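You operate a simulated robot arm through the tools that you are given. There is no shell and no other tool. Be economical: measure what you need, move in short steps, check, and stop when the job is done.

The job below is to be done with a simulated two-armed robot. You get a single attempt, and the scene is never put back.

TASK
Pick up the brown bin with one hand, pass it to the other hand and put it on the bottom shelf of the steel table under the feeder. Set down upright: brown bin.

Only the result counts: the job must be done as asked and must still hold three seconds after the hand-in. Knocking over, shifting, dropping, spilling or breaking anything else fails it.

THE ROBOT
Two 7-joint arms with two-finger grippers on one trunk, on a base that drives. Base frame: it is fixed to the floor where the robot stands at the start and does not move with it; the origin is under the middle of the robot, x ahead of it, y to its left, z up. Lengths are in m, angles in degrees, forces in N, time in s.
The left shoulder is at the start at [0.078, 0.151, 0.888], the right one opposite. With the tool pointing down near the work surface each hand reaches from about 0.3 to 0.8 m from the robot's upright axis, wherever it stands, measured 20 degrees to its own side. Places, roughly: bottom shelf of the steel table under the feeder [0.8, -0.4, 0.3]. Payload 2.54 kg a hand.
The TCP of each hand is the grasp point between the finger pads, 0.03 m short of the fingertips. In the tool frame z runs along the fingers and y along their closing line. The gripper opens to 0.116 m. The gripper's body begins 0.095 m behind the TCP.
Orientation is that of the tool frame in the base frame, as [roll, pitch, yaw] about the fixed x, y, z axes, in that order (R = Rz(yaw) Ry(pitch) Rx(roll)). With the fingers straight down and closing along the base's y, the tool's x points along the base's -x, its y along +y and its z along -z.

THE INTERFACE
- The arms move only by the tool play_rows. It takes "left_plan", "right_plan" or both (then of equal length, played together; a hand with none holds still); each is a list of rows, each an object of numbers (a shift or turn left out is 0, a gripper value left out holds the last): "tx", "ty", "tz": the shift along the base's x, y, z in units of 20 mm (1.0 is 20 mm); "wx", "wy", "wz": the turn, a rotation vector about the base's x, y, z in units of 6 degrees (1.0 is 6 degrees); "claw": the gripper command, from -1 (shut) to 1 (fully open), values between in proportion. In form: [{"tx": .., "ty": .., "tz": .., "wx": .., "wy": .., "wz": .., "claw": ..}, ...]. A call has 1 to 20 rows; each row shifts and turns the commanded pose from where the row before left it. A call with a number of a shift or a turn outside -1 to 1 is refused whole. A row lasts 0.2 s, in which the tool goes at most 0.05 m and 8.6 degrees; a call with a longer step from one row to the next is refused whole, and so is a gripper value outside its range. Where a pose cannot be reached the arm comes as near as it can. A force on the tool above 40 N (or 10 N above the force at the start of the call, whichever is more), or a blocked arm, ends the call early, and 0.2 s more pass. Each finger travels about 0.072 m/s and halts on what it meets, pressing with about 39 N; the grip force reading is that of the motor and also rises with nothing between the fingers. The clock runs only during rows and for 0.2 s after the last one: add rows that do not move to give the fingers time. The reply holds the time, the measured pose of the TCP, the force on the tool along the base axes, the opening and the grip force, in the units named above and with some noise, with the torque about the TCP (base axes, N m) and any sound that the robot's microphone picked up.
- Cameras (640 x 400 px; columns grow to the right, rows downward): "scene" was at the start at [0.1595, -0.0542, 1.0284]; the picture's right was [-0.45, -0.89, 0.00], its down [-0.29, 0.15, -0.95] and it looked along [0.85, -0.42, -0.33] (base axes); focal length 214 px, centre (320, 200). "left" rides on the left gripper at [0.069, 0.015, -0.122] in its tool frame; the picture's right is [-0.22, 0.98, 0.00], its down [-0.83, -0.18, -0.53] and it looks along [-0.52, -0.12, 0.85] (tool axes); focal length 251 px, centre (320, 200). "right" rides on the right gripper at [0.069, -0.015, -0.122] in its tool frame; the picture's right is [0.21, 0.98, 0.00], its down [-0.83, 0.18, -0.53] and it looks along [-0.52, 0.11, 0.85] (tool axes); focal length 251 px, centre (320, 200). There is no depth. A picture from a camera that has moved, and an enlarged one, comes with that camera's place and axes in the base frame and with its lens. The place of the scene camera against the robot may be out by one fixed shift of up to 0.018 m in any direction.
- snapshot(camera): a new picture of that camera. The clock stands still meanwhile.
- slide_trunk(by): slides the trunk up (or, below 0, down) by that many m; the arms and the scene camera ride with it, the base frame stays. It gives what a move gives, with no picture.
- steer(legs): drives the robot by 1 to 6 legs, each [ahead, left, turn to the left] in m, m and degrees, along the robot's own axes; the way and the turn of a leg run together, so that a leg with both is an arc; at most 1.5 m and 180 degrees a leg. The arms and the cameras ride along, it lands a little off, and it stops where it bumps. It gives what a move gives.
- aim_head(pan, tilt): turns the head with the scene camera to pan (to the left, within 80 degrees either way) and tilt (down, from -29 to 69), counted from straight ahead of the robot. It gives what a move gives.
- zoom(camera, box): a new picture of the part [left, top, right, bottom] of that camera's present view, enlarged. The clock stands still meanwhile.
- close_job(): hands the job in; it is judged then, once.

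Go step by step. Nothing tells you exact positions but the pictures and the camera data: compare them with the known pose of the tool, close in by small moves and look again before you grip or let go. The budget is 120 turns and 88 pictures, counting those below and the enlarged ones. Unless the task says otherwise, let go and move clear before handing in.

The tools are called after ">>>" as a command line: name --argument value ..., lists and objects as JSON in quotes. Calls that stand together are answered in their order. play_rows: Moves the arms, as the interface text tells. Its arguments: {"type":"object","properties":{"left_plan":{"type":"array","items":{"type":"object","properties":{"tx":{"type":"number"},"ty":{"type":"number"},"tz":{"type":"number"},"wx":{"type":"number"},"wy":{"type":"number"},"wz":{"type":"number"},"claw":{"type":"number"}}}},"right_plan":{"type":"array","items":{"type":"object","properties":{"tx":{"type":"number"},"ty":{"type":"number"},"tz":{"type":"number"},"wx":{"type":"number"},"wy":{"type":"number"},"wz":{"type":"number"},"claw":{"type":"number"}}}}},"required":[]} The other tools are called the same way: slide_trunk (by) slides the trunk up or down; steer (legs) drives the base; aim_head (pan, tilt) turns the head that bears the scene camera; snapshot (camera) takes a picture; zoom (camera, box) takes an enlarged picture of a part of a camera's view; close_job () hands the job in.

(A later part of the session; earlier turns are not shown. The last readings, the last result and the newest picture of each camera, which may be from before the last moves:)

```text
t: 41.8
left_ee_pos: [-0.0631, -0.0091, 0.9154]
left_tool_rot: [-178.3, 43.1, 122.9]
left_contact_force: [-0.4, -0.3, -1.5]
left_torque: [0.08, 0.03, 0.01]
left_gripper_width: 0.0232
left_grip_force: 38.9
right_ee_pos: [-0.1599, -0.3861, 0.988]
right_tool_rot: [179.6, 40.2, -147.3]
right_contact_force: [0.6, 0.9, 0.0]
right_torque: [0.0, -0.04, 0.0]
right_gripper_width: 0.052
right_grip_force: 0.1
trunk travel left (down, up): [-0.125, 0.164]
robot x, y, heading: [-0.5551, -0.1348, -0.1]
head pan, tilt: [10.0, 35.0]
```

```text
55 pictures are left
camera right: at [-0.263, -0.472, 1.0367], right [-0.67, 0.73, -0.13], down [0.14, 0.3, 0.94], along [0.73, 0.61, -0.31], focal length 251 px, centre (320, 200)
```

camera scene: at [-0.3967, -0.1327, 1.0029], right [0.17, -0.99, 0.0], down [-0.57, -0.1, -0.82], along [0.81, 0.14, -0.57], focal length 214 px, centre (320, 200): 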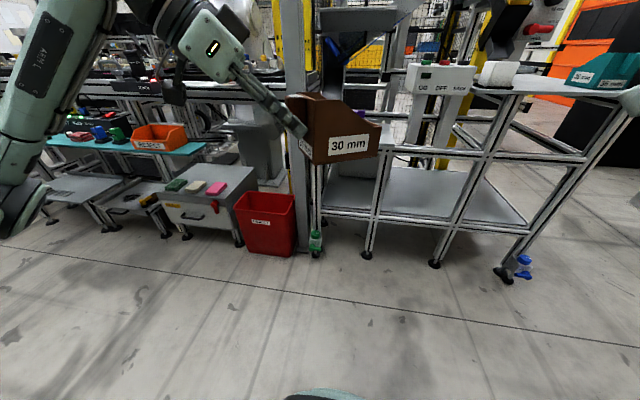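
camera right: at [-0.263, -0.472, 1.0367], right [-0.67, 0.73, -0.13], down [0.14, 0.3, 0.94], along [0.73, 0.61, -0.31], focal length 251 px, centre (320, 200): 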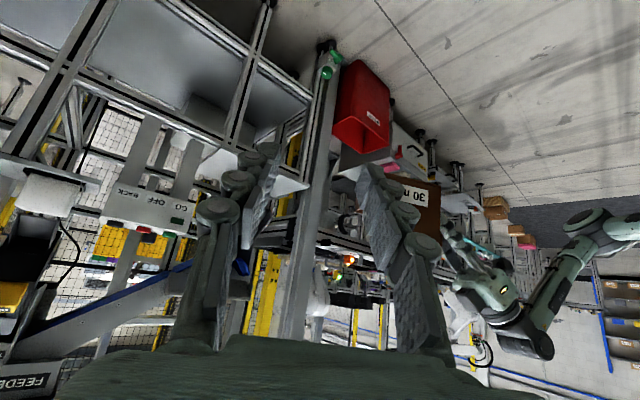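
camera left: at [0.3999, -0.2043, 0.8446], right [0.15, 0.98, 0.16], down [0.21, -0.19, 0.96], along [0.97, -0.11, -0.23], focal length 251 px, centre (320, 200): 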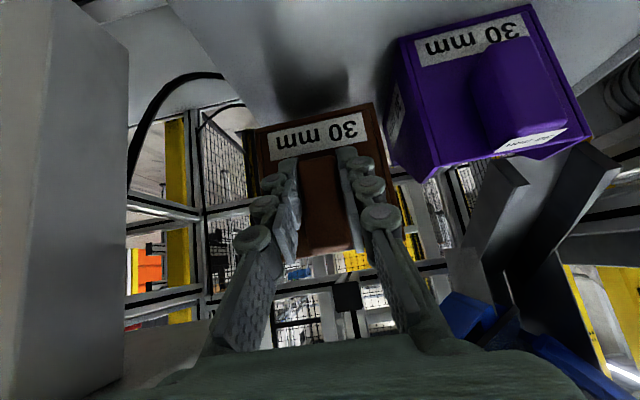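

Orientation is reached. I move the right hand to the pre-grasp point and look.

>>> play_rows --right_plan '[{"tx": 0.6, "ty": 0.95, "tz": 0.05}, {"tx": 0.6, "ty": 0.95, "tz": 0.05}, {"tx": 0.6, "ty": 0.95, "tz": 0.05}, {"tx": 0.6, "ty": 0.95, "tz": 0.05}, {"tx": 0.6, "ty": 0.95}, {"tx": 0.6, "ty": 0.95}, {"tx": 0.6, "ty": 0.95}, {"tx": 0.6, "ty": 0.95}, {"tx": 0.6, "ty": 0.95}, {"tx": 0.6, "ty": 0.95}]'

>>> snapshot --camera "right"

>>> snapshot --camera "scene"

```text
t: 44.0
left_ee_pos: [-0.0635, -0.01, 0.9151]
left_tool_rot: [-178.4, 43.0, 122.9]
left_contact_force: [0.0, 1.1, -1.5]
left_torque: [0.09, 0.07, -0.01]
left_gripper_width: 0.023
left_grip_force: 38.9
right_ee_pos: [-0.0398, -0.1929, 0.9957]
right_tool_rot: [179.6, 40.2, -147.5]
right_contact_force: [-0.3, 0.0, -0.7]
right_torque: [-0.01, 0.02, 0.0]
right_gripper_width: 0.0522
right_grip_force: 0.0
trunk travel left (down, up): [-0.125, 0.164]
robot x, y, heading: [-0.5582, -0.1343, -0.2]
head pan, tilt: [10.0, 35.0]
```

```text
54 pictures are left
camera right: at [-0.1428, -0.2785, 1.0443], right [-0.67, 0.73, -0.13], down [0.15, 0.3, 0.94], along [0.73, 0.61, -0.31], focal length 251 px, centre (320, 200)
```

right: 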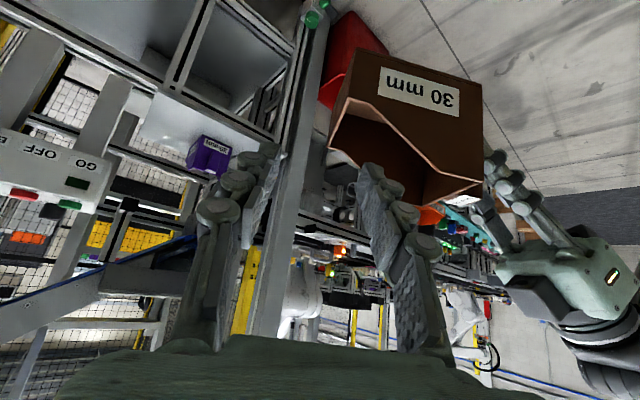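

```text
53 pictures are left
camera scene: at [-0.3967, -0.1326, 1.0029], right [0.17, -0.99, 0.0], down [-0.57, -0.1, -0.82], along [0.81, 0.14, -0.57], focal length 214 px, centre (320, 200)
```

scene: 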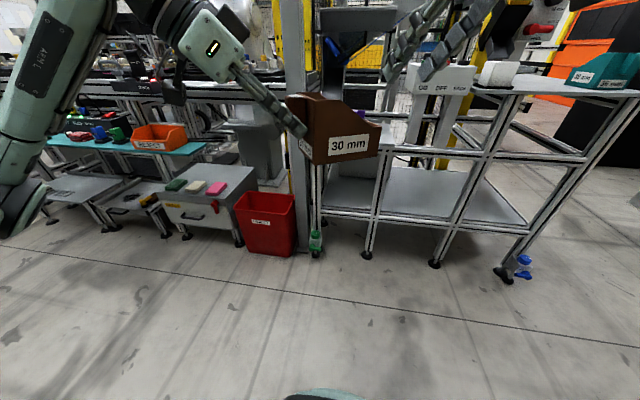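

>>> zoom --camera "right" --box '[220, 30, 500, 205]'

>>> zoom --camera "scene" --box '[260, 20, 500, 170]'

```text
2.29 times, centred on (360, 118) of right
camera zoom: at [-0.1428, -0.2785, 1.0443], right [-0.67, 0.73, -0.13], down [0.15, 0.3, 0.94], along [0.73, 0.61, -0.31], focal length 575 px, centre (229, 389)
```

zoom: 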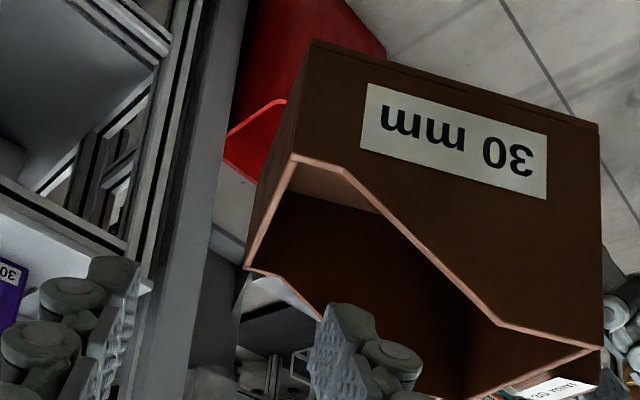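

```text
2.67 times, centred on (380, 95) of scene
camera zoom: at [-0.3967, -0.1326, 1.0029], right [0.17, -0.99, 0.0], down [-0.57, -0.1, -0.82], along [0.81, 0.14, -0.57], focal length 572 px, centre (160, 480)
```

zoom: 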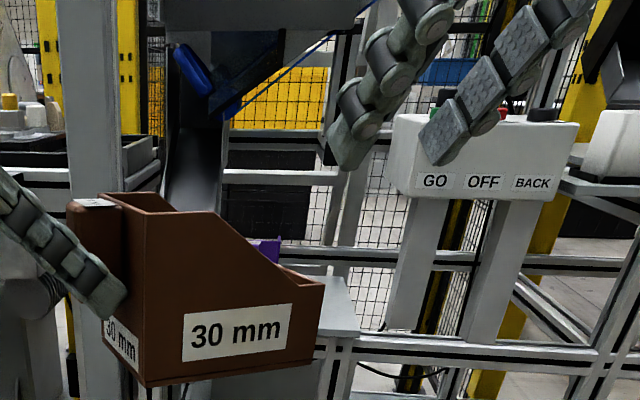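

The low wall's top edge is about (0.022, −0.138, 0.895). I descend halfway along the tool axis and check.

>>> play_rows --right_plan '[{"tx": 0.4, "ty": 0.6, "tz": -0.7}, {"tx": 0.4, "ty": 0.4, "tz": -0.7}, {"tx": 0.5, "ty": 0.35, "tz": -0.7}, {"tx": 0.5, "ty": 0.35, "tz": -0.7}]'

>>> snapshot --camera "right"

>>> zoom --camera "scene" --box '[260, 20, 500, 170]'

```text
t: 45.0
left_ee_pos: [-0.0623, -0.0097, 0.9156]
left_tool_rot: [-178.4, 43.1, 122.9]
left_contact_force: [-0.9, 0.1, -1.9]
left_torque: [0.12, 0.05, 0.01]
left_gripper_width: 0.0231
left_grip_force: 39.3
right_ee_pos: [-0.0031, -0.1601, 0.9377]
right_tool_rot: [179.6, 40.3, -147.7]
right_contact_force: [-0.4, -0.4, -0.3]
right_torque: [-0.02, -0.02, -0.01]
right_gripper_width: 0.0524
right_grip_force: 0.0
trunk travel left (down, up): [-0.125, 0.164]
robot x, y, heading: [-0.5597, -0.1324, -0.5]
head pan, tilt: [10.0, 35.0]
```

```text
50 pictures are left
camera right: at [-0.1054, -0.2444, 0.9864], right [-0.67, 0.73, -0.13], down [0.15, 0.3, 0.94], along [0.73, 0.61, -0.31], focal length 251 px, centre (320, 200)
```

right: 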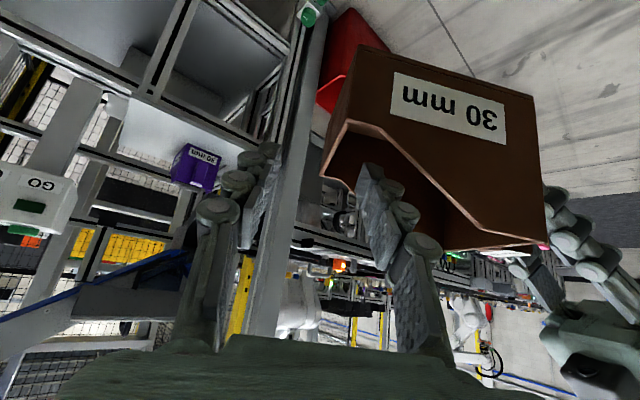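

```text
2.67 times, centred on (380, 95) of scene
camera zoom: at [-0.3966, -0.1327, 1.0029], right [0.17, -0.99, 0.0], down [-0.57, -0.1, -0.82], along [0.81, 0.14, -0.57], focal length 572 px, centre (160, 480)
```

zoom: 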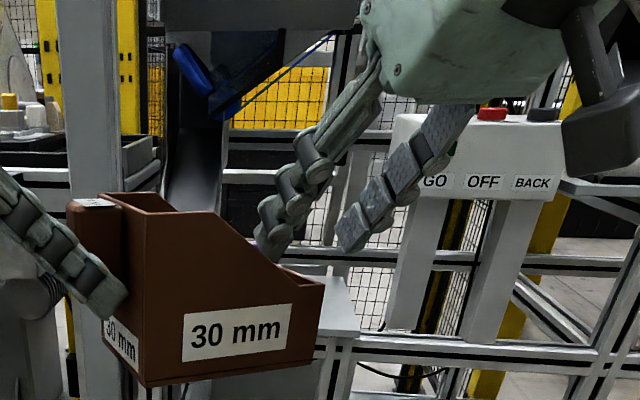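

Fingers straddle the wall well. I descend the rest in small steps.

>>> play_rows --right_plan '[{"tx": 0.4, "ty": 0.35, "tz": -0.7}, {"tx": 0.4, "ty": 0.35, "tz": -0.7}, {"tx": 0.4, "ty": 0.35, "tz": -0.7}]'

>>> snapshot --camera "right"

>>> zoom --camera "scene" --box '[260, 20, 500, 170]'

```text
t: 45.8
left_ee_pos: [-0.062, -0.0103, 0.9158]
left_tool_rot: [-178.3, 43.1, 122.9]
left_contact_force: [0.7, 0.7, -0.5]
left_torque: [0.09, 0.06, 0.01]
left_gripper_width: 0.0233
left_grip_force: 39.3
right_ee_pos: [0.0192, -0.1401, 0.8964]
right_tool_rot: [179.6, 40.0, -147.7]
right_contact_force: [0.2, -0.6, 0.3]
right_torque: [-0.03, -0.01, 0.0]
right_gripper_width: 0.0522
right_grip_force: 0.1
trunk travel left (down, up): [-0.125, 0.164]
robot x, y, heading: [-0.5595, -0.1354, -0.2]
head pan, tilt: [10.0, 35.0]
```

```text
48 pictures are left
camera right: at [-0.0833, -0.2244, 0.9446], right [-0.67, 0.73, -0.13], down [0.15, 0.3, 0.94], along [0.73, 0.61, -0.31], focal length 251 px, centre (320, 200)
```

right: 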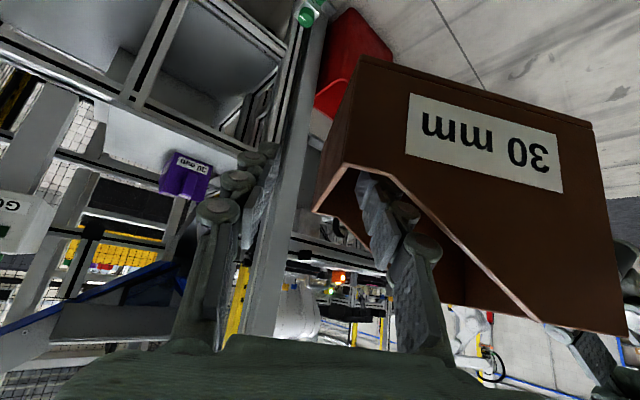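

```text
2.67 times, centred on (380, 95) of scene
camera zoom: at [-0.3967, -0.1327, 1.0029], right [0.17, -0.99, 0.0], down [-0.57, -0.1, -0.82], along [0.81, 0.14, -0.57], focal length 572 px, centre (160, 480)
```

zoom: 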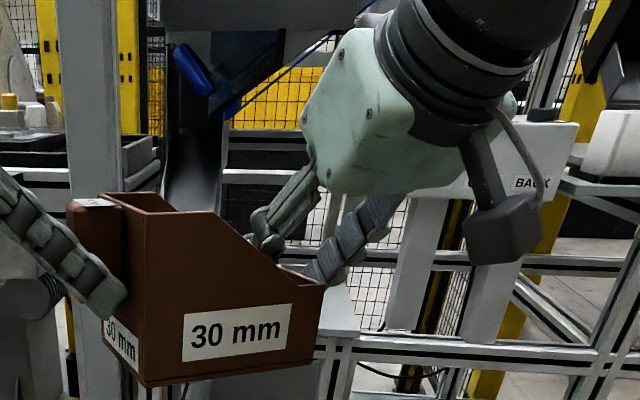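

Inner finger is inside, outer finger outside the wall. A last small descent, then close.

>>> play_rows --right_plan '[{"tx": 0.25, "ty": 0.2, "tz": -0.55}, {"claw": -0.6}, {"claw": -0.8}, {"claw": -1}, {"claw": -1}, {"claw": -1}, {"claw": -1}]'

>>> snapshot --camera "right"

>>> zoom --camera "scene" --box '[260, 20, 500, 170]'

```text
t: 47.4
left_ee_pos: [-0.0622, -0.0111, 0.9149]
left_tool_rot: [-178.3, 43.3, 122.9]
left_contact_force: [11.7, -20.3, -3.4]
left_torque: [-1.02, -0.66, -0.09]
left_gripper_width: 0.0232
left_grip_force: 39.2
right_ee_pos: [0.024, -0.1337, 0.8846]
right_tool_rot: [179.4, 40.3, -147.4]
right_contact_force: [-11.2, 20.8, 2.2]
right_torque: [0.74, 0.49, -0.22]
right_gripper_width: 0.0059
right_grip_force: 32.7
trunk travel left (down, up): [-0.125, 0.164]
robot x, y, heading: [-0.5572, -0.1314, -0.4]
head pan, tilt: [10.0, 35.0]
```

```text
46 pictures are left
camera right: at [-0.0779, -0.2189, 0.933], right [-0.67, 0.73, -0.13], down [0.15, 0.3, 0.94], along [0.73, 0.61, -0.31], focal length 251 px, centre (320, 200)
```

right: 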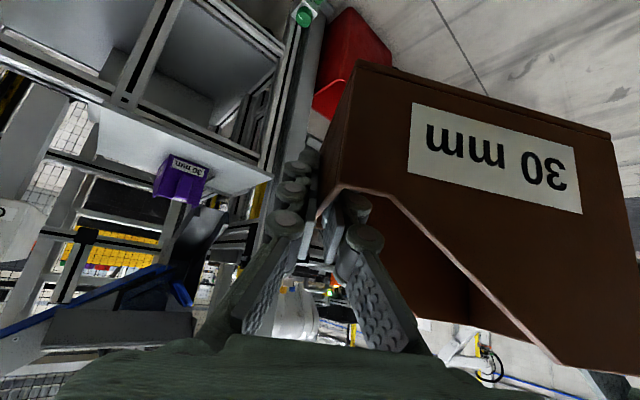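

```text
2.67 times, centred on (380, 95) of scene
camera zoom: at [-0.3967, -0.1327, 1.0029], right [0.17, -0.99, 0.0], down [-0.57, -0.1, -0.82], along [0.81, 0.14, -0.57], focal length 572 px, centre (160, 480)
```

zoom: 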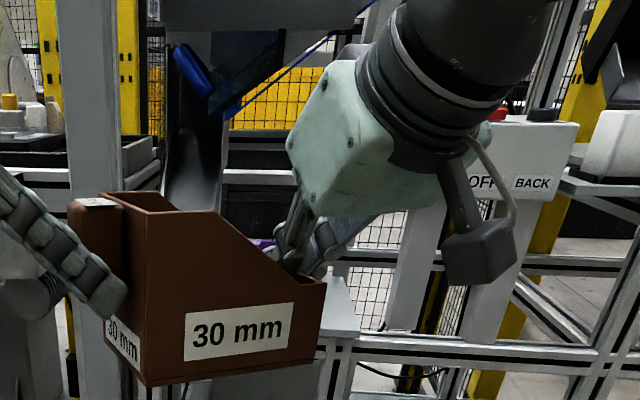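

The wall is gripped, but the hands press against each other by about 23 N. I relieve it with a small shift of the right hand.

>>> play_rows --right_plan '[{"tx": -0.1, "ty": 0.15}, {}]'

```text
t: 48.0
left_ee_pos: [-0.062, -0.0088, 0.9157]
left_tool_rot: [-178.4, 43.1, 122.8]
left_contact_force: [8.8, -17.7, -5.4]
left_torque: [-0.71, -0.4, -0.19]
left_gripper_width: 0.0231
left_grip_force: 39.3
right_ee_pos: [0.0238, -0.1331, 0.8851]
right_tool_rot: [179.5, 40.1, -147.4]
right_contact_force: [-9.2, 17.2, 4.1]
right_torque: [0.71, 0.48, -0.24]
right_gripper_width: 0.006
right_grip_force: 33.0
trunk travel left (down, up): [-0.125, 0.164]
robot x, y, heading: [-0.5579, -0.1327, -0.4]
head pan, tilt: [10.0, 35.0]
```

>>> play_rows --right_plan '[{"tx": -0.15, "ty": 0.22}, {"tx": -0.15, "ty": 0.22}, {}]'

```text
t: 48.8
left_ee_pos: [-0.0638, -0.0082, 0.9144]
left_tool_rot: [-178.5, 42.7, 122.9]
left_contact_force: [-27.3, 23.6, 2.5]
left_torque: [0.22, 0.5, -0.56]
left_gripper_width: 0.023
left_grip_force: 38.5
right_ee_pos: [0.0221, -0.1313, 0.8836]
right_tool_rot: [180.0, 40.0, -148.2]
right_contact_force: [26.8, -23.6, -2.2]
right_torque: [0.16, 0.11, -0.78]
right_gripper_width: 0.006
right_grip_force: 32.2
trunk travel left (down, up): [-0.125, 0.164]
robot x, y, heading: [-0.56, -0.133, -0.5]
head pan, tilt: [10.0, 35.0]
```

>>> play_rows --right_plan '[{"tx": 0.2, "ty": -0.24}, {}]'

```text
t: 49.4
left_ee_pos: [-0.0626, -0.0086, 0.9141]
left_tool_rot: [-178.4, 43.0, 122.9]
left_contact_force: [-24.0, 20.3, 2.5]
left_torque: [0.19, 0.31, -0.32]
left_gripper_width: 0.0232
left_grip_force: 38.5
right_ee_pos: [0.0216, -0.1315, 0.8846]
right_tool_rot: [179.8, 40.1, -147.6]
right_contact_force: [23.8, -20.4, -3.1]
right_torque: [-0.02, 0.1, -0.87]
right_gripper_width: 0.0058
right_grip_force: 32.5
trunk travel left (down, up): [-0.125, 0.164]
robot x, y, heading: [-0.5578, -0.1325, -0.5]
head pan, tilt: [10.0, 35.0]
```

>>> play_rows --right_plan '[{"tx": 0.25, "ty": -0.15}, {}]'

```text
t: 50.0
left_ee_pos: [-0.0613, -0.0083, 0.9147]
left_tool_rot: [-178.3, 43.1, 123.0]
left_contact_force: [-7.9, 8.6, -2.0]
left_torque: [0.11, 0.15, 0.38]
left_gripper_width: 0.0233
left_grip_force: 39.6
right_ee_pos: [0.025, -0.1307, 0.8838]
right_tool_rot: [179.5, 40.2, -147.4]
right_contact_force: [8.5, -9.2, 1.0]
right_torque: [0.31, 0.2, -0.63]
right_gripper_width: 0.006
right_grip_force: 32.2
trunk travel left (down, up): [-0.125, 0.164]
robot x, y, heading: [-0.5592, -0.133, -0.3]
head pan, tilt: [10.0, 35.0]
```

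Forces are small now. I open the left hand a little and check that the right holds it.

>>> play_rows --right_plan '[{"tx": 0.08, "ty": -0.06}, {}, {}, {}, {}]' --left_plan '[{}, {"claw": -0.5}, {"claw": -0.3}, {"claw": 0.0}, {"claw": 0.0}]'

>>> snapshot --camera "scene"

>>> snapshot --camera "right"

```text
t: 51.2
left_ee_pos: [-0.0632, -0.0089, 0.9156]
left_tool_rot: [-178.4, 43.1, 122.9]
left_contact_force: [-0.1, 0.3, 0.5]
left_torque: [0.0, -0.04, -0.01]
left_gripper_width: 0.0581
left_grip_force: 0.0
right_ee_pos: [0.028, -0.1331, 0.8837]
right_tool_rot: [179.5, 40.1, -147.6]
right_contact_force: [-0.8, 0.3, -0.3]
right_torque: [-0.08, -0.09, 0.0]
right_gripper_width: 0.0058
right_grip_force: 32.6
trunk travel left (down, up): [-0.125, 0.164]
robot x, y, heading: [-0.5596, -0.131, -0.2]
head pan, tilt: [10.0, 35.0]
```

```text
44 pictures are left
camera scene: at [-0.3967, -0.1327, 1.0029], right [0.17, -0.99, 0.0], down [-0.57, -0.1, -0.82], along [0.81, 0.14, -0.57], focal length 214 px, centre (320, 200)
```

scene: 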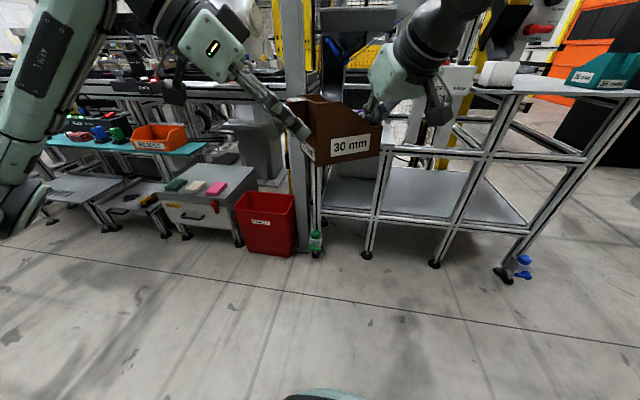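

```text
43 pictures are left
camera right: at [-0.0744, -0.2192, 0.9325], right [-0.67, 0.73, -0.13], down [0.15, 0.3, 0.94], along [0.73, 0.61, -0.31], focal length 251 px, centre (320, 200)
```

right: 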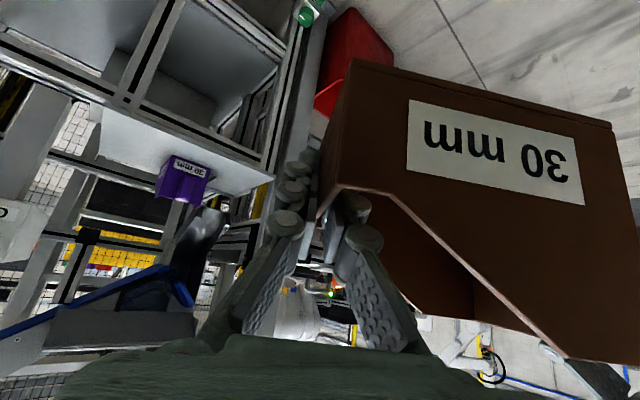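

The right hand holds the bin level. The left hand backs out along its axis and is stowed left.

>>> play_rows --left_plan '[{"tx": -0.38, "ty": 0.58, "tz": 0.7}, {"tx": -0.38, "ty": 0.58, "tz": 0.7}, {"tx": -0.38, "ty": 0.58, "tz": 0.7}, {"tx": -0.38, "ty": 0.58, "tz": 0.7}, {"tx": -0.38, "ty": 0.58, "tz": 0.7}, {"tx": -0.38, "ty": 0.58, "tz": 0.7}, {"ty": 1}, {"ty": 1}, {"ty": 1}, {"ty": 1, "wz": 1}, {"ty": 1, "wz": 1}, {"wz": 1, "ty": 1}, {"wz": 1, "ty": 1}, {"wz": 1}, {"wz": 1}]'

>>> play_rows --right_plan '[{"tz": 0.3}, {"wz": -0.5}, {"wz": -0.5}, {"wz": -0.5}, {"wz": -0.5}, {"wz": -0.5}, {"wz": -0.5}, {"wz": -0.5}, {"wz": -0.5}, {"wz": -0.5}, {"wz": -0.5}, {"wz": -0.3}]'

>>> snapshot --camera "scene"

```text
t: 54.4
left_ee_pos: [-0.1236, 0.1815, 0.9985]
left_tool_rot: [-178.4, 43.1, 159.0]
left_contact_force: [0.7, 0.1, -0.2]
left_torque: [-0.02, 0.03, 0.01]
left_gripper_width: 0.0581
left_grip_force: 0.0
left hand out of reach, approached as far as the arm can: row 8, 9
right_ee_pos: [0.0286, -0.1335, 0.8841]
right_tool_rot: [179.6, 40.1, -147.5]
right_contact_force: [-0.6, -0.7, -0.4]
right_torque: [-0.08, -0.06, -0.06]
right_gripper_width: 0.006
right_grip_force: 32.0
trunk travel left (down, up): [-0.125, 0.164]
robot x, y, heading: [-0.5612, -0.1351, -0.4]
head pan, tilt: [10.0, 35.0]
```

```text
t: 57.0
left_ee_pos: [-0.123, 0.1825, 0.9988]
left_tool_rot: [-178.4, 43.0, 159.0]
left_contact_force: [0.8, -0.3, 0.3]
left_torque: [0.03, -0.02, 0.04]
left_gripper_width: 0.0578
left_grip_force: 0.0
right_ee_pos: [0.0374, -0.1849, 0.9037]
right_tool_rot: [179.6, 40.2, -170.4]
right_contact_force: [0.4, -0.7, -2.5]
right_torque: [-0.12, -0.02, -0.03]
right_gripper_width: 0.0059
right_grip_force: 32.3
right hand out of reach, approached as far as the arm can: row 3, 4, 5, 6, 7, 8, 9, 10, 11
trunk travel left (down, up): [-0.125, 0.164]
robot x, y, heading: [-0.556, -0.134, -0.5]
head pan, tilt: [10.0, 35.0]
```

```text
42 pictures are left
camera scene: at [-0.3968, -0.1327, 1.0029], right [0.17, -0.99, 0.0], down [-0.57, -0.1, -0.82], along [0.81, 0.14, -0.57], focal length 214 px, centre (320, 200)
```

scene: 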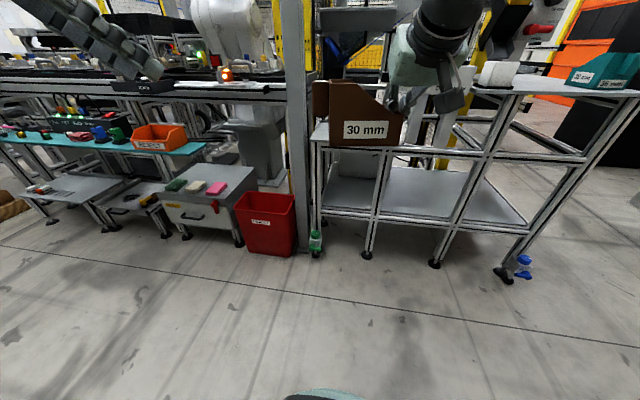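

The bin is with the right hand, upright. I bring the hand back closer to the robot, straighten its yaw, and lower the trunk.

>>> play_rows --right_plan '[{"tx": -0.75, "ty": -0.9}, {"tx": -0.75, "ty": -0.9}, {"tx": -0.75, "ty": -0.9}, {"tx": -0.75, "ty": -0.9}, {"tx": -0.75, "ty": -0.9}, {"tx": -0.75, "ty": -0.9}, {"tx": -0.75, "ty": -0.9}, {"tx": -0.75, "ty": -0.9}, {"tx": -0.75, "ty": -0.9}, {"wz": -0.5, "ty": -0.9}, {"wz": -0.5}, {"wz": -0.5}]'

>>> slide_trunk --by -0.12

>>> play_rows --right_plan '[{"tz": -0.8}, {"tz": -0.8}, {"tz": -0.8}, {"tz": -0.8}, {"tz": -0.8}, {"tz": -0.8}, {"tz": -0.8}, {"tz": -0.8}, {"tz": -0.8}, {"tz": -0.8}]'

>>> aim_head --pan -10 --tilt 35

>>> snapshot --camera "scene"

```text
t: 59.6
left_ee_pos: [-0.1232, 0.181, 0.9995]
left_tool_rot: [-178.3, 43.1, 159.0]
left_contact_force: [-0.1, 0.5, 0.5]
left_torque: [-0.01, 0.01, -0.02]
left_gripper_width: 0.0581
left_grip_force: 0.0
right_ee_pos: [-0.0965, -0.3657, 0.9034]
right_tool_rot: [179.6, 40.1, -179.3]
right_contact_force: [0.8, -0.1, -1.8]
right_torque: [-0.15, -0.01, -0.01]
right_gripper_width: 0.0061
right_grip_force: 32.2
trunk travel left (down, up): [-0.125, 0.164]
robot x, y, heading: [-0.5616, -0.1321, -0.0]
head pan, tilt: [10.0, 35.0]
```

```text
t: 61.1
left_ee_pos: [-0.1242, 0.1808, 0.8783]
left_tool_rot: [-178.4, 43.1, 158.9]
left_contact_force: [0.3, -0.7, 0.4]
left_torque: [-0.02, 0.03, -0.01]
left_gripper_width: 0.0579
left_grip_force: 0.0
right_ee_pos: [-0.0971, -0.3671, 0.7845]
right_tool_rot: [179.5, 40.2, -179.4]
right_contact_force: [0.2, -0.2, -1.6]
right_torque: [-0.13, -0.02, 0.0]
right_gripper_width: 0.0058
right_grip_force: 32.3
trunk travel left (down, up): [-0.005, 0.284]
robot x, y, heading: [-0.5598, -0.1328, -0.2]
head pan, tilt: [10.0, 35.0]
```

```text
t: 63.3
left_ee_pos: [-0.1236, 0.1811, 0.8789]
left_tool_rot: [-178.3, 43.1, 158.9]
left_contact_force: [-0.3, -0.6, -1.1]
left_torque: [0.01, -0.01, 0.04]
left_gripper_width: 0.0582
left_grip_force: 0.1
right_ee_pos: [-0.0835, -0.3671, 0.6284]
right_tool_rot: [179.7, 40.1, -179.3]
right_contact_force: [0.8, 0.5, -1.4]
right_torque: [-0.08, 0.01, 0.02]
right_gripper_width: 0.0058
right_grip_force: 32.5
right hand out of reach, approached as far as the arm can: row 8, 9, 10
trunk travel left (down, up): [-0.005, 0.284]
robot x, y, heading: [-0.5587, -0.1377, -0.4]
head pan, tilt: [10.0, 35.0]
```

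```text
t: 64.2
left_ee_pos: [-0.1224, 0.1825, 0.8793]
left_tool_rot: [-178.4, 43.2, 159.0]
left_contact_force: [0.6, 0.1, -0.4]
left_torque: [-0.01, -0.01, -0.01]
left_gripper_width: 0.058
left_grip_force: 0.1
right_ee_pos: [-0.0836, -0.3675, 0.6282]
right_tool_rot: [179.5, 40.1, -179.2]
right_contact_force: [0.4, 1.1, -1.8]
right_torque: [-0.17, -0.05, 0.0]
right_gripper_width: 0.0062
right_grip_force: 32.0
trunk travel left (down, up): [-0.005, 0.284]
robot x, y, heading: [-0.5593, -0.1361, -0.5]
head pan, tilt: [-10.0, 35.0]
```

```text
41 pictures are left
camera scene: at [-0.397, -0.1632, 0.8829], right [-0.18, -0.98, 0.0], down [-0.56, 0.1, -0.82], along [0.81, -0.15, -0.57], focal length 214 px, centre (320, 200)
```

scene: 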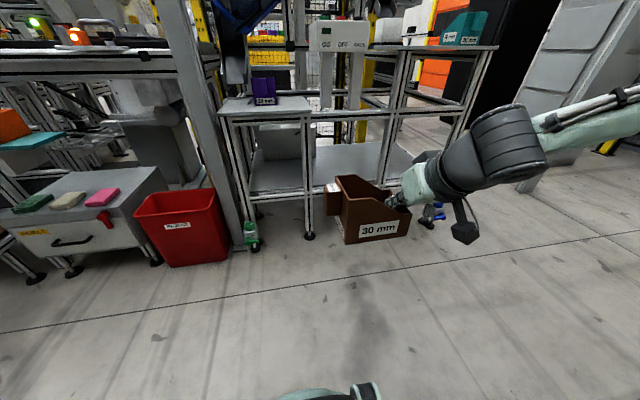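

Lower needs more forward reach; I go down and outward together.

>>> play_rows --right_plan '[{"tx": 0.6, "tz": -0.8}, {"tx": 0.6, "tz": -0.8}, {"tx": 0.6, "tz": -0.8}, {"tx": 0.6, "tz": -0.8}, {"tx": 0.6, "tz": -0.8}, {"tx": 0.6, "tz": -0.8}, {"tx": 0.6, "tz": -0.8}, {"tx": 0.6, "tz": -0.8}]'

>>> snapshot --camera "scene"

```text
t: 66.0
left_ee_pos: [-0.1244, 0.1816, 0.8801]
left_tool_rot: [-178.3, 43.1, 158.9]
left_contact_force: [0.0, -0.2, 0.3]
left_torque: [0.01, 0.01, 0.0]
left_gripper_width: 0.058
left_grip_force: 0.0
right_ee_pos: [0.0116, -0.3679, 0.4985]
right_tool_rot: [179.6, 40.2, -179.4]
right_contact_force: [0.3, -0.4, -1.0]
right_torque: [-0.09, -0.03, -0.01]
right_gripper_width: 0.0061
right_grip_force: 32.3
trunk travel left (down, up): [-0.005, 0.284]
robot x, y, heading: [-0.5599, -0.1333, -0.3]
head pan, tilt: [-10.0, 35.0]
```

```text
40 pictures are left
camera scene: at [-0.397, -0.1633, 0.883], right [-0.18, -0.98, 0.0], down [-0.56, 0.1, -0.82], along [0.81, -0.15, -0.57], focal length 214 px, centre (320, 200)
```

scene: 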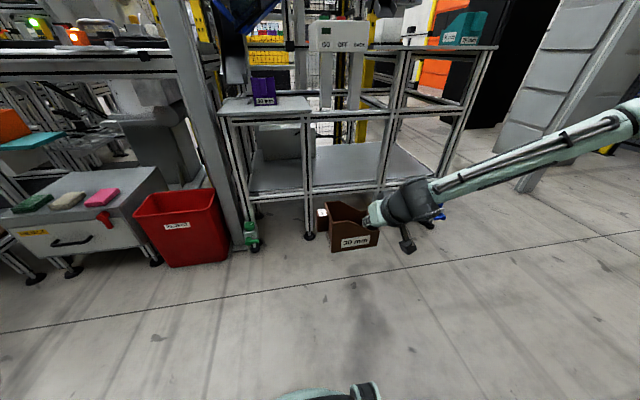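

>>> zoom --camera "scene" --box '[200, 60, 480, 235]'

>>> snapshot --camera "right"

```text
2.29 times, centred on (340, 148) of scene
camera zoom: at [-0.397, -0.1633, 0.883], right [-0.18, -0.98, 0.0], down [-0.56, 0.1, -0.82], along [0.81, -0.15, -0.57], focal length 490 px, centre (274, 320)
```

zoom: 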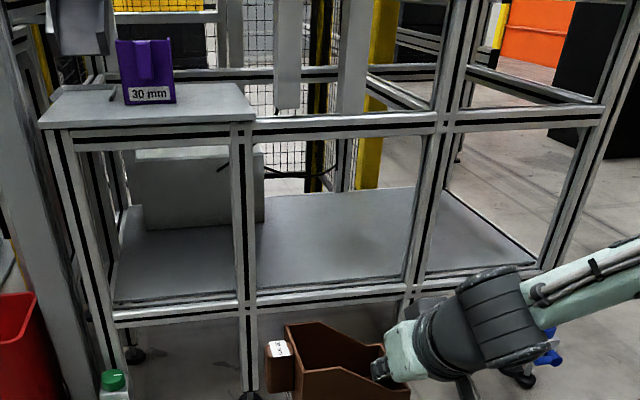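

```text
38 pictures are left
camera right: at [-0.1196, -0.3867, 0.5476], right [-0.18, 0.97, -0.13], down [0.28, 0.18, 0.94], along [0.94, 0.13, -0.31], focal length 251 px, centre (320, 200)
```

right: 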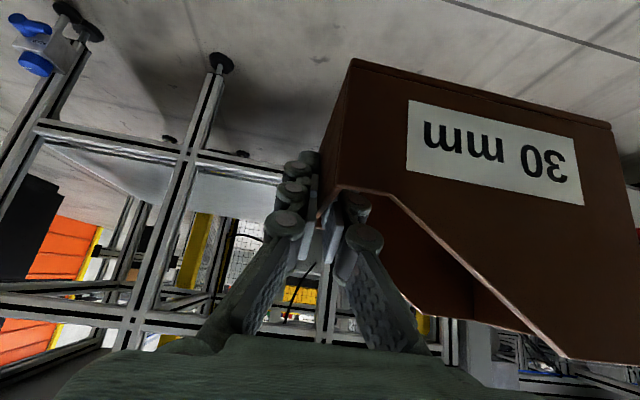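

Bay 2 spans about y −0.29…−0.60 with the shelf near z 0.345. I lower and extend the right hand, draw the left one in, then shift the base to the right.

>>> play_rows --right_plan '[{"tx": 0.8, "tz": -0.5}, {"tx": 0.8, "tz": -0.5}, {"tx": 0.8, "tz": -0.5}, {"tx": 0.8, "tz": -0.5}, {"tx": 0.8, "tz": -0.5}, {}]' --left_plan '[{"tx": -0.8, "tz": 0.5}, {"tx": -0.8, "tz": 0.5}, {"tx": -0.8, "tz": 0.5}, {"tx": -0.8, "tz": 0.5}, {"tx": -0.8, "tz": 0.5}, {}]'

>>> steer --legs '[[0, -0.12, 0]]'

>>> snapshot --camera "scene"

```text
t: 67.4
left_ee_pos: [-0.2049, 0.1842, 0.9296]
left_tool_rot: [-178.4, 43.1, 158.8]
left_contact_force: [0.0, -0.3, 0.5]
left_torque: [-0.03, -0.02, 0.01]
left_gripper_width: 0.0582
left_grip_force: 0.1
right_ee_pos: [0.0936, -0.3654, 0.4488]
right_tool_rot: [179.6, 40.1, -179.3]
right_contact_force: [-0.1, 0.5, -0.9]
right_torque: [-0.12, 0.0, 0.01]
right_gripper_width: 0.0061
right_grip_force: 32.1
trunk travel left (down, up): [-0.005, 0.284]
robot x, y, heading: [-0.5579, -0.1327, -0.2]
head pan, tilt: [-10.0, 35.0]
```

```text
t: 69.1
left_ee_pos: [-0.2072, 0.0685, 0.929]
left_tool_rot: [-178.4, 43.2, 159.0]
left_contact_force: [-0.1, 0.0, -0.7]
left_torque: [-0.04, -0.01, 0.01]
left_gripper_width: 0.0579
left_grip_force: 0.0
right_ee_pos: [0.0931, -0.4789, 0.4493]
right_tool_rot: [179.6, 40.1, -179.0]
right_contact_force: [-0.2, 0.4, -1.8]
right_torque: [-0.1, 0.0, -0.03]
right_gripper_width: 0.0057
right_grip_force: 32.5
trunk travel left (down, up): [-0.005, 0.284]
robot x, y, heading: [-0.5613, -0.2493, -0.2]
head pan, tilt: [-10.0, 35.0]
```

```text
37 pictures are left
camera scene: at [-0.3974, -0.2785, 0.8829], right [-0.18, -0.98, 0.0], down [-0.56, 0.1, -0.82], along [0.81, -0.14, -0.57], focal length 214 px, centre (320, 200)
```

scene: 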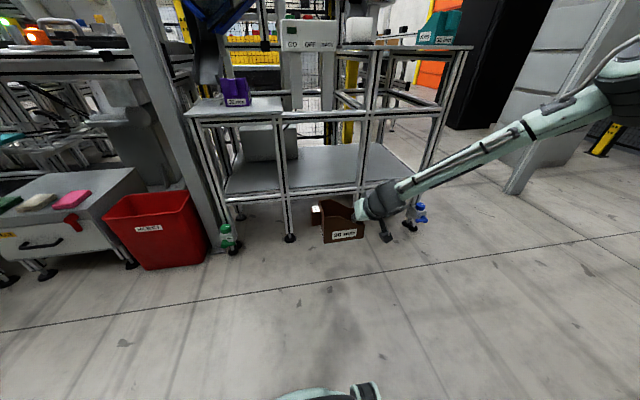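

Forward 0.27 m, stopping short of the frame to look.

>>> steer --legs '[[0.27, 0, 0]]'

>>> aim_head --pan -15 --tilt 50

>>> snapshot --camera "scene"

>>> snapshot --camera "right"

```text
t: 71.0
left_ee_pos: [0.0531, 0.0716, 0.9294]
left_tool_rot: [-178.4, 43.1, 159.5]
left_contact_force: [0.3, -0.7, -0.4]
left_torque: [0.0, -0.04, 0.01]
left_gripper_width: 0.0579
left_grip_force: 0.1
right_ee_pos: [0.3582, -0.4733, 0.4482]
right_tool_rot: [179.6, 40.1, -178.6]
right_contact_force: [-0.2, 0.9, -1.5]
right_torque: [-0.12, -0.01, 0.0]
right_gripper_width: 0.006
right_grip_force: 32.0
trunk travel left (down, up): [-0.005, 0.284]
robot x, y, heading: [-0.3019, -0.2513, 0.3]
head pan, tilt: [-10.0, 35.0]
```

```text
t: 71.8
left_ee_pos: [0.0532, 0.0704, 0.928]
left_tool_rot: [-178.4, 43.0, 159.6]
left_contact_force: [-0.9, 0.3, -0.4]
left_torque: [0.02, 0.0, 0.04]
left_gripper_width: 0.0581
left_grip_force: 0.0
right_ee_pos: [0.3575, -0.4717, 0.4491]
right_tool_rot: [179.6, 40.0, -178.7]
right_contact_force: [0.5, 0.8, -0.8]
right_torque: [-0.1, 0.01, -0.01]
right_gripper_width: 0.0058
right_grip_force: 32.2
trunk travel left (down, up): [-0.005, 0.284]
robot x, y, heading: [-0.2977, -0.2503, 0.2]
head pan, tilt: [-15.0, 50.0]
```

```text
36 pictures are left
camera scene: at [-0.147, -0.2818, 0.8613], right [-0.25, -0.97, 0.0], down [-0.74, 0.19, -0.64], along [0.62, -0.16, -0.77], focal length 214 px, centre (320, 200)
```

scene: 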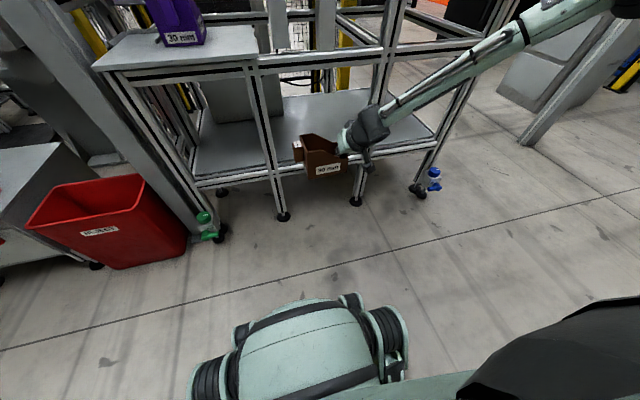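

```text
35 pictures are left
camera right: at [0.2264, -0.4935, 0.4973], right [-0.19, 0.97, -0.13], down [0.28, 0.18, 0.94], along [0.94, 0.14, -0.31], focal length 251 px, centre (320, 200)
```

right: 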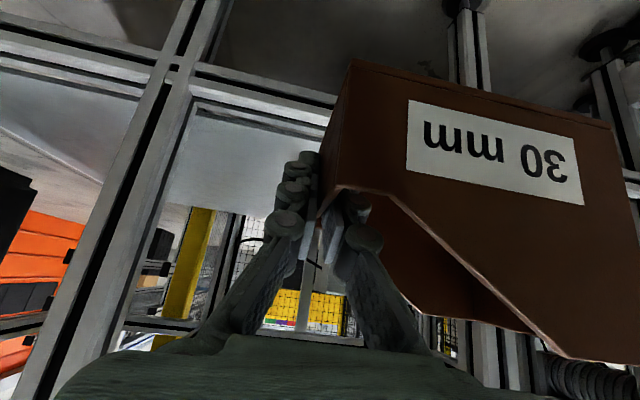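

>>> zoom --camera "scene" --box '[220, 60, 460, 210]'

```text
2.67 times, centred on (340, 135) of scene
camera zoom: at [-0.147, -0.2818, 0.8613], right [-0.25, -0.97, 0.0], down [-0.74, 0.19, -0.64], along [0.62, -0.16, -0.77], focal length 572 px, centre (267, 373)
```

zoom: 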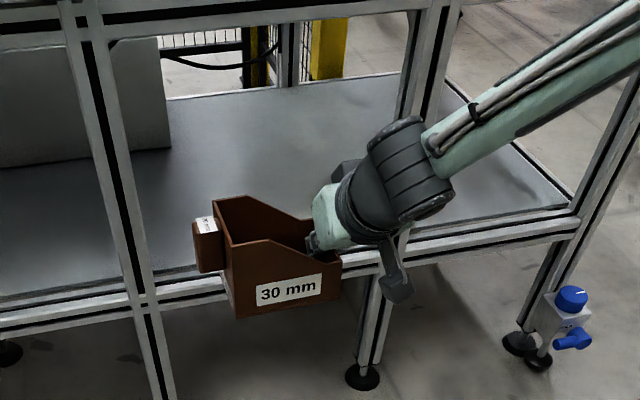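

Bay limits at the frame: y ≈ −0.275 to −0.60, rail top z ≈ 0.344. I shift 1 cm right and drive in slightly.

>>> play_rows --right_plan '[{"ty": -0.5}]'

>>> steer --legs '[[0.12, 0, 0]]'

>>> snapshot --camera "scene"

>>> snapshot --camera "right"

```text
t: 72.2
left_ee_pos: [0.0539, 0.0716, 0.9287]
left_tool_rot: [-178.4, 43.1, 159.6]
left_contact_force: [0.1, 0.2, -0.9]
left_torque: [0.02, 0.02, 0.01]
left_gripper_width: 0.0579
left_grip_force: 0.0
right_ee_pos: [0.3582, -0.4841, 0.448]
right_tool_rot: [179.6, 40.0, -178.6]
right_contact_force: [-0.6, 1.0, -1.6]
right_torque: [-0.13, -0.06, 0.01]
right_gripper_width: 0.006
right_grip_force: 32.6
trunk travel left (down, up): [-0.005, 0.284]
robot x, y, heading: [-0.2986, -0.2544, 0.0]
head pan, tilt: [-15.0, 50.0]
```

```text
t: 73.4
left_ee_pos: [0.1706, 0.0732, 0.9282]
left_tool_rot: [-178.3, 43.1, 159.6]
left_contact_force: [-0.4, 0.1, 1.5]
left_torque: [0.0, 0.0, 0.03]
left_gripper_width: 0.0581
left_grip_force: 0.0
right_ee_pos: [0.4773, -0.4793, 0.4473]
right_tool_rot: [179.7, 40.0, -178.6]
right_contact_force: [0.0, -0.6, -1.2]
right_torque: [-0.15, -0.01, 0.02]
right_gripper_width: 0.0061
right_grip_force: 32.5
trunk travel left (down, up): [-0.005, 0.284]
robot x, y, heading: [-0.1808, -0.2501, 0.2]
head pan, tilt: [-15.0, 50.0]
```

```text
33 pictures are left
camera scene: at [-0.028, -0.2806, 0.8612], right [-0.25, -0.97, 0.0], down [-0.74, 0.19, -0.64], along [0.62, -0.16, -0.77], focal length 214 px, centre (320, 200)
```

scene: 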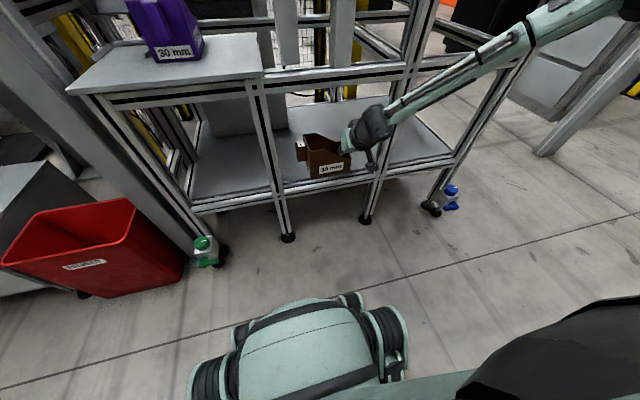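

```text
32 pictures are left
camera right: at [0.3465, -0.5007, 0.4968], right [-0.19, 0.97, -0.13], down [0.28, 0.19, 0.94], along [0.94, 0.14, -0.31], focal length 251 px, centre (320, 200)
```

right: 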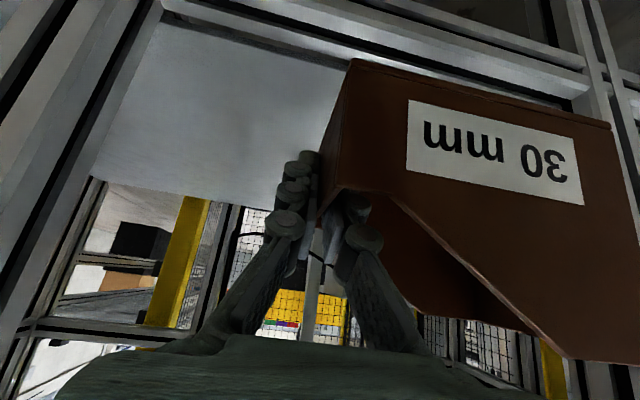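

Entering the bay cleanly. I extend the arm 8 cm further in and look again.

>>> play_rows --right_plan '[{"tx": 0.6, "tz": -0.15}, {"tx": 0.6, "tz": -0.15}, {"tx": 0.6, "tz": -0.15}, {"tx": 0.6, "tz": -0.15}, {"tx": 0.6, "tz": -0.15}, {"tx": 0.6, "tz": -0.15}, {"tx": 0.6, "tz": -0.1}]'

>>> snapshot --camera "right"

>>> zoom --camera "scene" --box '[220, 40, 460, 190]'

```text
t: 75.0
left_ee_pos: [0.1716, 0.0728, 0.9288]
left_tool_rot: [-178.4, 43.1, 159.7]
left_contact_force: [1.3, -0.2, 0.1]
left_torque: [-0.03, 0.02, 0.01]
left_gripper_width: 0.0579
left_grip_force: 0.1
right_ee_pos: [0.5384, -0.4988, 0.458]
right_tool_rot: [179.5, 40.2, -178.5]
right_contact_force: [-0.4, -0.6, -2.5]
right_torque: [-0.15, -0.02, 0.02]
right_gripper_width: 0.0059
right_grip_force: 32.0
right hand out of reach, approached as far as the arm can: row 3, 4, 5, 6, 7
trunk travel left (down, up): [-0.005, 0.284]
robot x, y, heading: [-0.1808, -0.2493, 0.5]
head pan, tilt: [-15.0, 50.0]
```

```text
31 pictures are left
camera right: at [0.4063, -0.5192, 0.5063], right [-0.19, 0.97, -0.13], down [0.28, 0.18, 0.94], along [0.94, 0.15, -0.31], focal length 251 px, centre (320, 200)
```

right: 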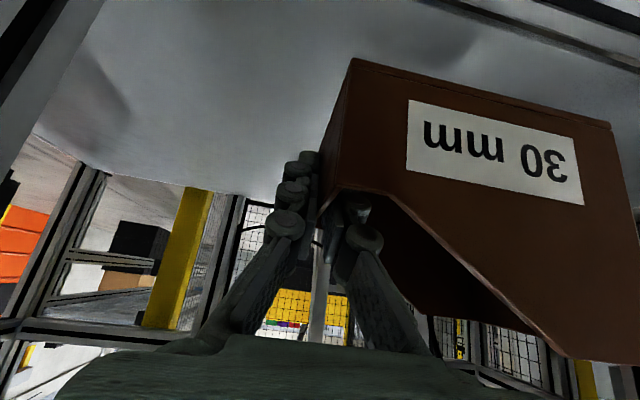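

```text
2.67 times, centred on (340, 115) of scene
camera zoom: at [-0.0279, -0.2806, 0.8612], right [-0.25, -0.97, 0.0], down [-0.74, 0.19, -0.64], along [0.62, -0.16, -0.77], focal length 572 px, centre (267, 427)
```

zoom: 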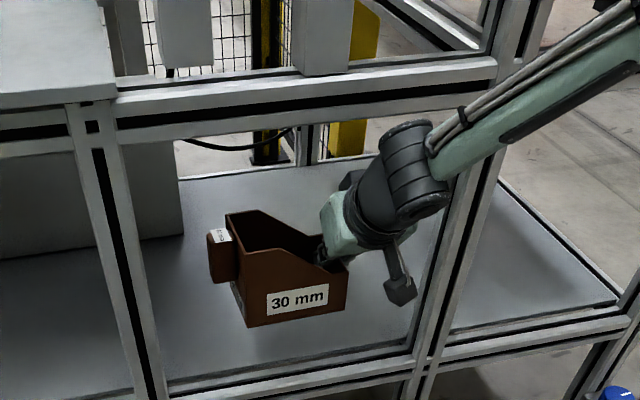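

The arm is at its reach limit and the wrist is high, so I lower the bin to about 1.5 cm over the shelf first, drawing in a touch.

>>> play_rows --right_plan '[{"tx": -0.5, "tz": -0.2}, {"tx": -0.3, "tz": -0.3}, {"tz": -0.4}]'

```text
t: 75.8
left_ee_pos: [0.1735, 0.072, 0.9287]
left_tool_rot: [-178.4, 43.1, 159.8]
left_contact_force: [0.6, 0.0, -0.3]
left_torque: [0.01, -0.03, -0.02]
left_gripper_width: 0.058
left_grip_force: 0.1
right_ee_pos: [0.52, -0.5001, 0.4431]
right_tool_rot: [179.5, 40.2, -178.5]
right_contact_force: [0.6, -0.3, -0.8]
right_torque: [-0.14, -0.02, 0.01]
right_gripper_width: 0.0059
right_grip_force: 31.4
right hand out of reach, approached as far as the arm can: row 3
trunk travel left (down, up): [-0.005, 0.284]
robot x, y, heading: [-0.1738, -0.2512, 0.6]
head pan, tilt: [-15.0, 50.0]
```

At this extension the arm can't go lower; I draw the hand back, drive the base closer, then lower.

>>> play_rows --right_plan '[{"tx": -0.8, "ty": 0.15}, {"tx": -0.8, "ty": 0.15}, {"tx": -0.8, "ty": 0.15}, {"tx": -0.8, "ty": 0.15, "tz": -0.2}, {"tx": -0.8, "ty": 0.1, "tz": -0.2}]'

>>> steer --legs '[[0.09, 0, 0]]'

>>> zoom --camera "scene" --box '[220, 40, 460, 190]'

```text
t: 77.0
left_ee_pos: [0.1711, 0.0739, 0.9297]
left_tool_rot: [-178.4, 43.1, 159.8]
left_contact_force: [0.7, 0.2, 0.0]
left_torque: [0.01, 0.03, 0.01]
left_gripper_width: 0.0579
left_grip_force: 0.1
right_ee_pos: [0.4396, -0.4841, 0.4355]
right_tool_rot: [179.6, 40.2, -178.4]
right_contact_force: [0.6, 0.0, -1.2]
right_torque: [-0.13, -0.04, 0.03]
right_gripper_width: 0.0059
right_grip_force: 32.3
trunk travel left (down, up): [-0.005, 0.284]
robot x, y, heading: [-0.1824, -0.248, 0.5]
head pan, tilt: [-15.0, 50.0]
```

```text
t: 78.1
left_ee_pos: [0.2632, 0.0734, 0.9285]
left_tool_rot: [-178.4, 43.1, 159.7]
left_contact_force: [0.2, 0.6, 0.1]
left_torque: [0.01, 0.01, -0.02]
left_gripper_width: 0.058
left_grip_force: 0.1
right_ee_pos: [0.5312, -0.4839, 0.4346]
right_tool_rot: [179.6, 40.1, -178.5]
right_contact_force: [0.2, 0.8, -1.7]
right_torque: [-0.11, 0.04, -0.04]
right_gripper_width: 0.0061
right_grip_force: 32.4
trunk travel left (down, up): [-0.005, 0.284]
robot x, y, heading: [-0.0868, -0.2485, 0.2]
head pan, tilt: [-15.0, 50.0]
```

```text
2.67 times, centred on (340, 115) of scene
camera zoom: at [0.0633, -0.2799, 0.8612], right [-0.25, -0.97, 0.0], down [-0.74, 0.19, -0.64], along [0.62, -0.16, -0.77], focal length 572 px, centre (267, 427)
```

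zoom: 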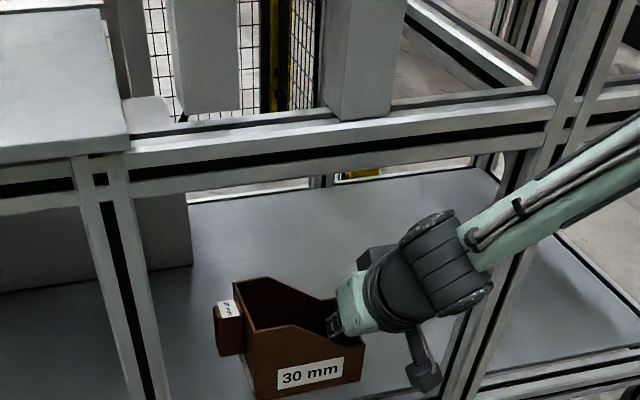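

Now lower, nudge slightly deeper, and go on down gently.

>>> play_rows --right_plan '[{"tz": -0.5}, {"tz": -0.5}, {"tz": -0.5}, {"tz": -0.2}, {"tx": 0.5}, {"tx": 0.5}, {"tx": 0.5}]'

>>> snapshot --camera "right"

>>> zoom --camera "scene" --box '[220, 60, 460, 210]'

```text
t: 79.7
left_ee_pos: [0.2639, 0.0748, 0.9293]
left_tool_rot: [-178.4, 43.1, 159.7]
left_contact_force: [0.3, -0.2, 0.5]
left_torque: [0.01, 0.02, 0.01]
left_gripper_width: 0.0583
left_grip_force: 0.1
right_ee_pos: [0.5565, -0.4903, 0.4149]
right_tool_rot: [179.6, 40.1, -178.5]
right_contact_force: [-1.2, 0.4, -1.7]
right_torque: [-0.11, -0.01, -0.03]
right_gripper_width: 0.0059
right_grip_force: 32.6
right hand out of reach, approached as far as the arm can: row 4, 5, 7
trunk travel left (down, up): [-0.005, 0.284]
robot x, y, heading: [-0.088, -0.2525, 0.3]
head pan, tilt: [-15.0, 50.0]
```

```text
28 pictures are left
camera right: at [0.4252, -0.512, 0.4626], right [-0.19, 0.97, -0.13], down [0.28, 0.18, 0.94], along [0.94, 0.15, -0.31], focal length 251 px, centre (320, 200)
```

right: 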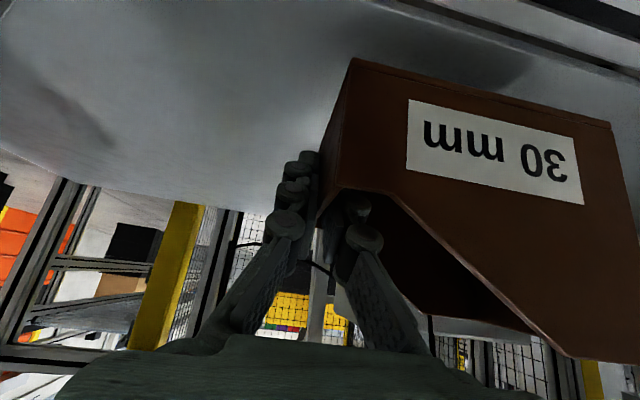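

```text
2.67 times, centred on (340, 135) of scene
camera zoom: at [0.0634, -0.2799, 0.8612], right [-0.25, -0.97, 0.0], down [-0.74, 0.19, -0.64], along [0.62, -0.16, -0.77], focal length 572 px, centre (267, 373)
```

zoom: 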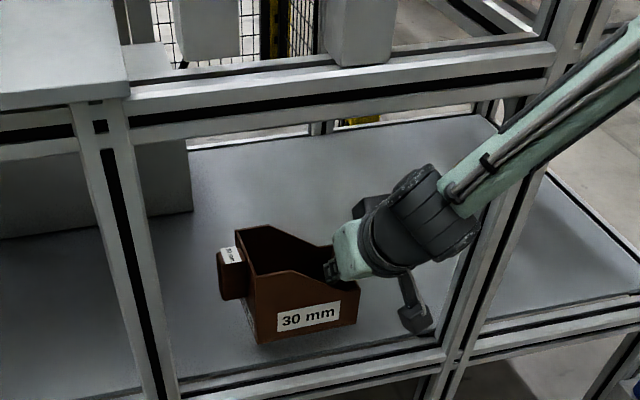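

Still 3 cm above the shelf. I test which direction opens more reach: back and down by small steps.

>>> play_rows --right_plan '[{"tx": -0.5, "tz": 0.1}, {"tx": -0.5}, {"tz": -0.3}, {"tz": -0.3}]'

```text
t: 80.7
left_ee_pos: [0.2634, 0.0739, 0.9285]
left_tool_rot: [-178.4, 43.1, 159.6]
left_contact_force: [0.3, 0.2, 0.3]
left_torque: [0.02, 0.0, 0.02]
left_gripper_width: 0.058
left_grip_force: 0.2
right_ee_pos: [0.5349, -0.4917, 0.4059]
right_tool_rot: [179.6, 40.1, -178.5]
right_contact_force: [-1.3, 0.3, -2.1]
right_torque: [-0.12, -0.03, 0.0]
right_gripper_width: 0.0059
right_grip_force: 32.6
trunk travel left (down, up): [-0.005, 0.284]
robot x, y, heading: [-0.0888, -0.2458, 0.0]
head pan, tilt: [-15.0, 50.0]
```

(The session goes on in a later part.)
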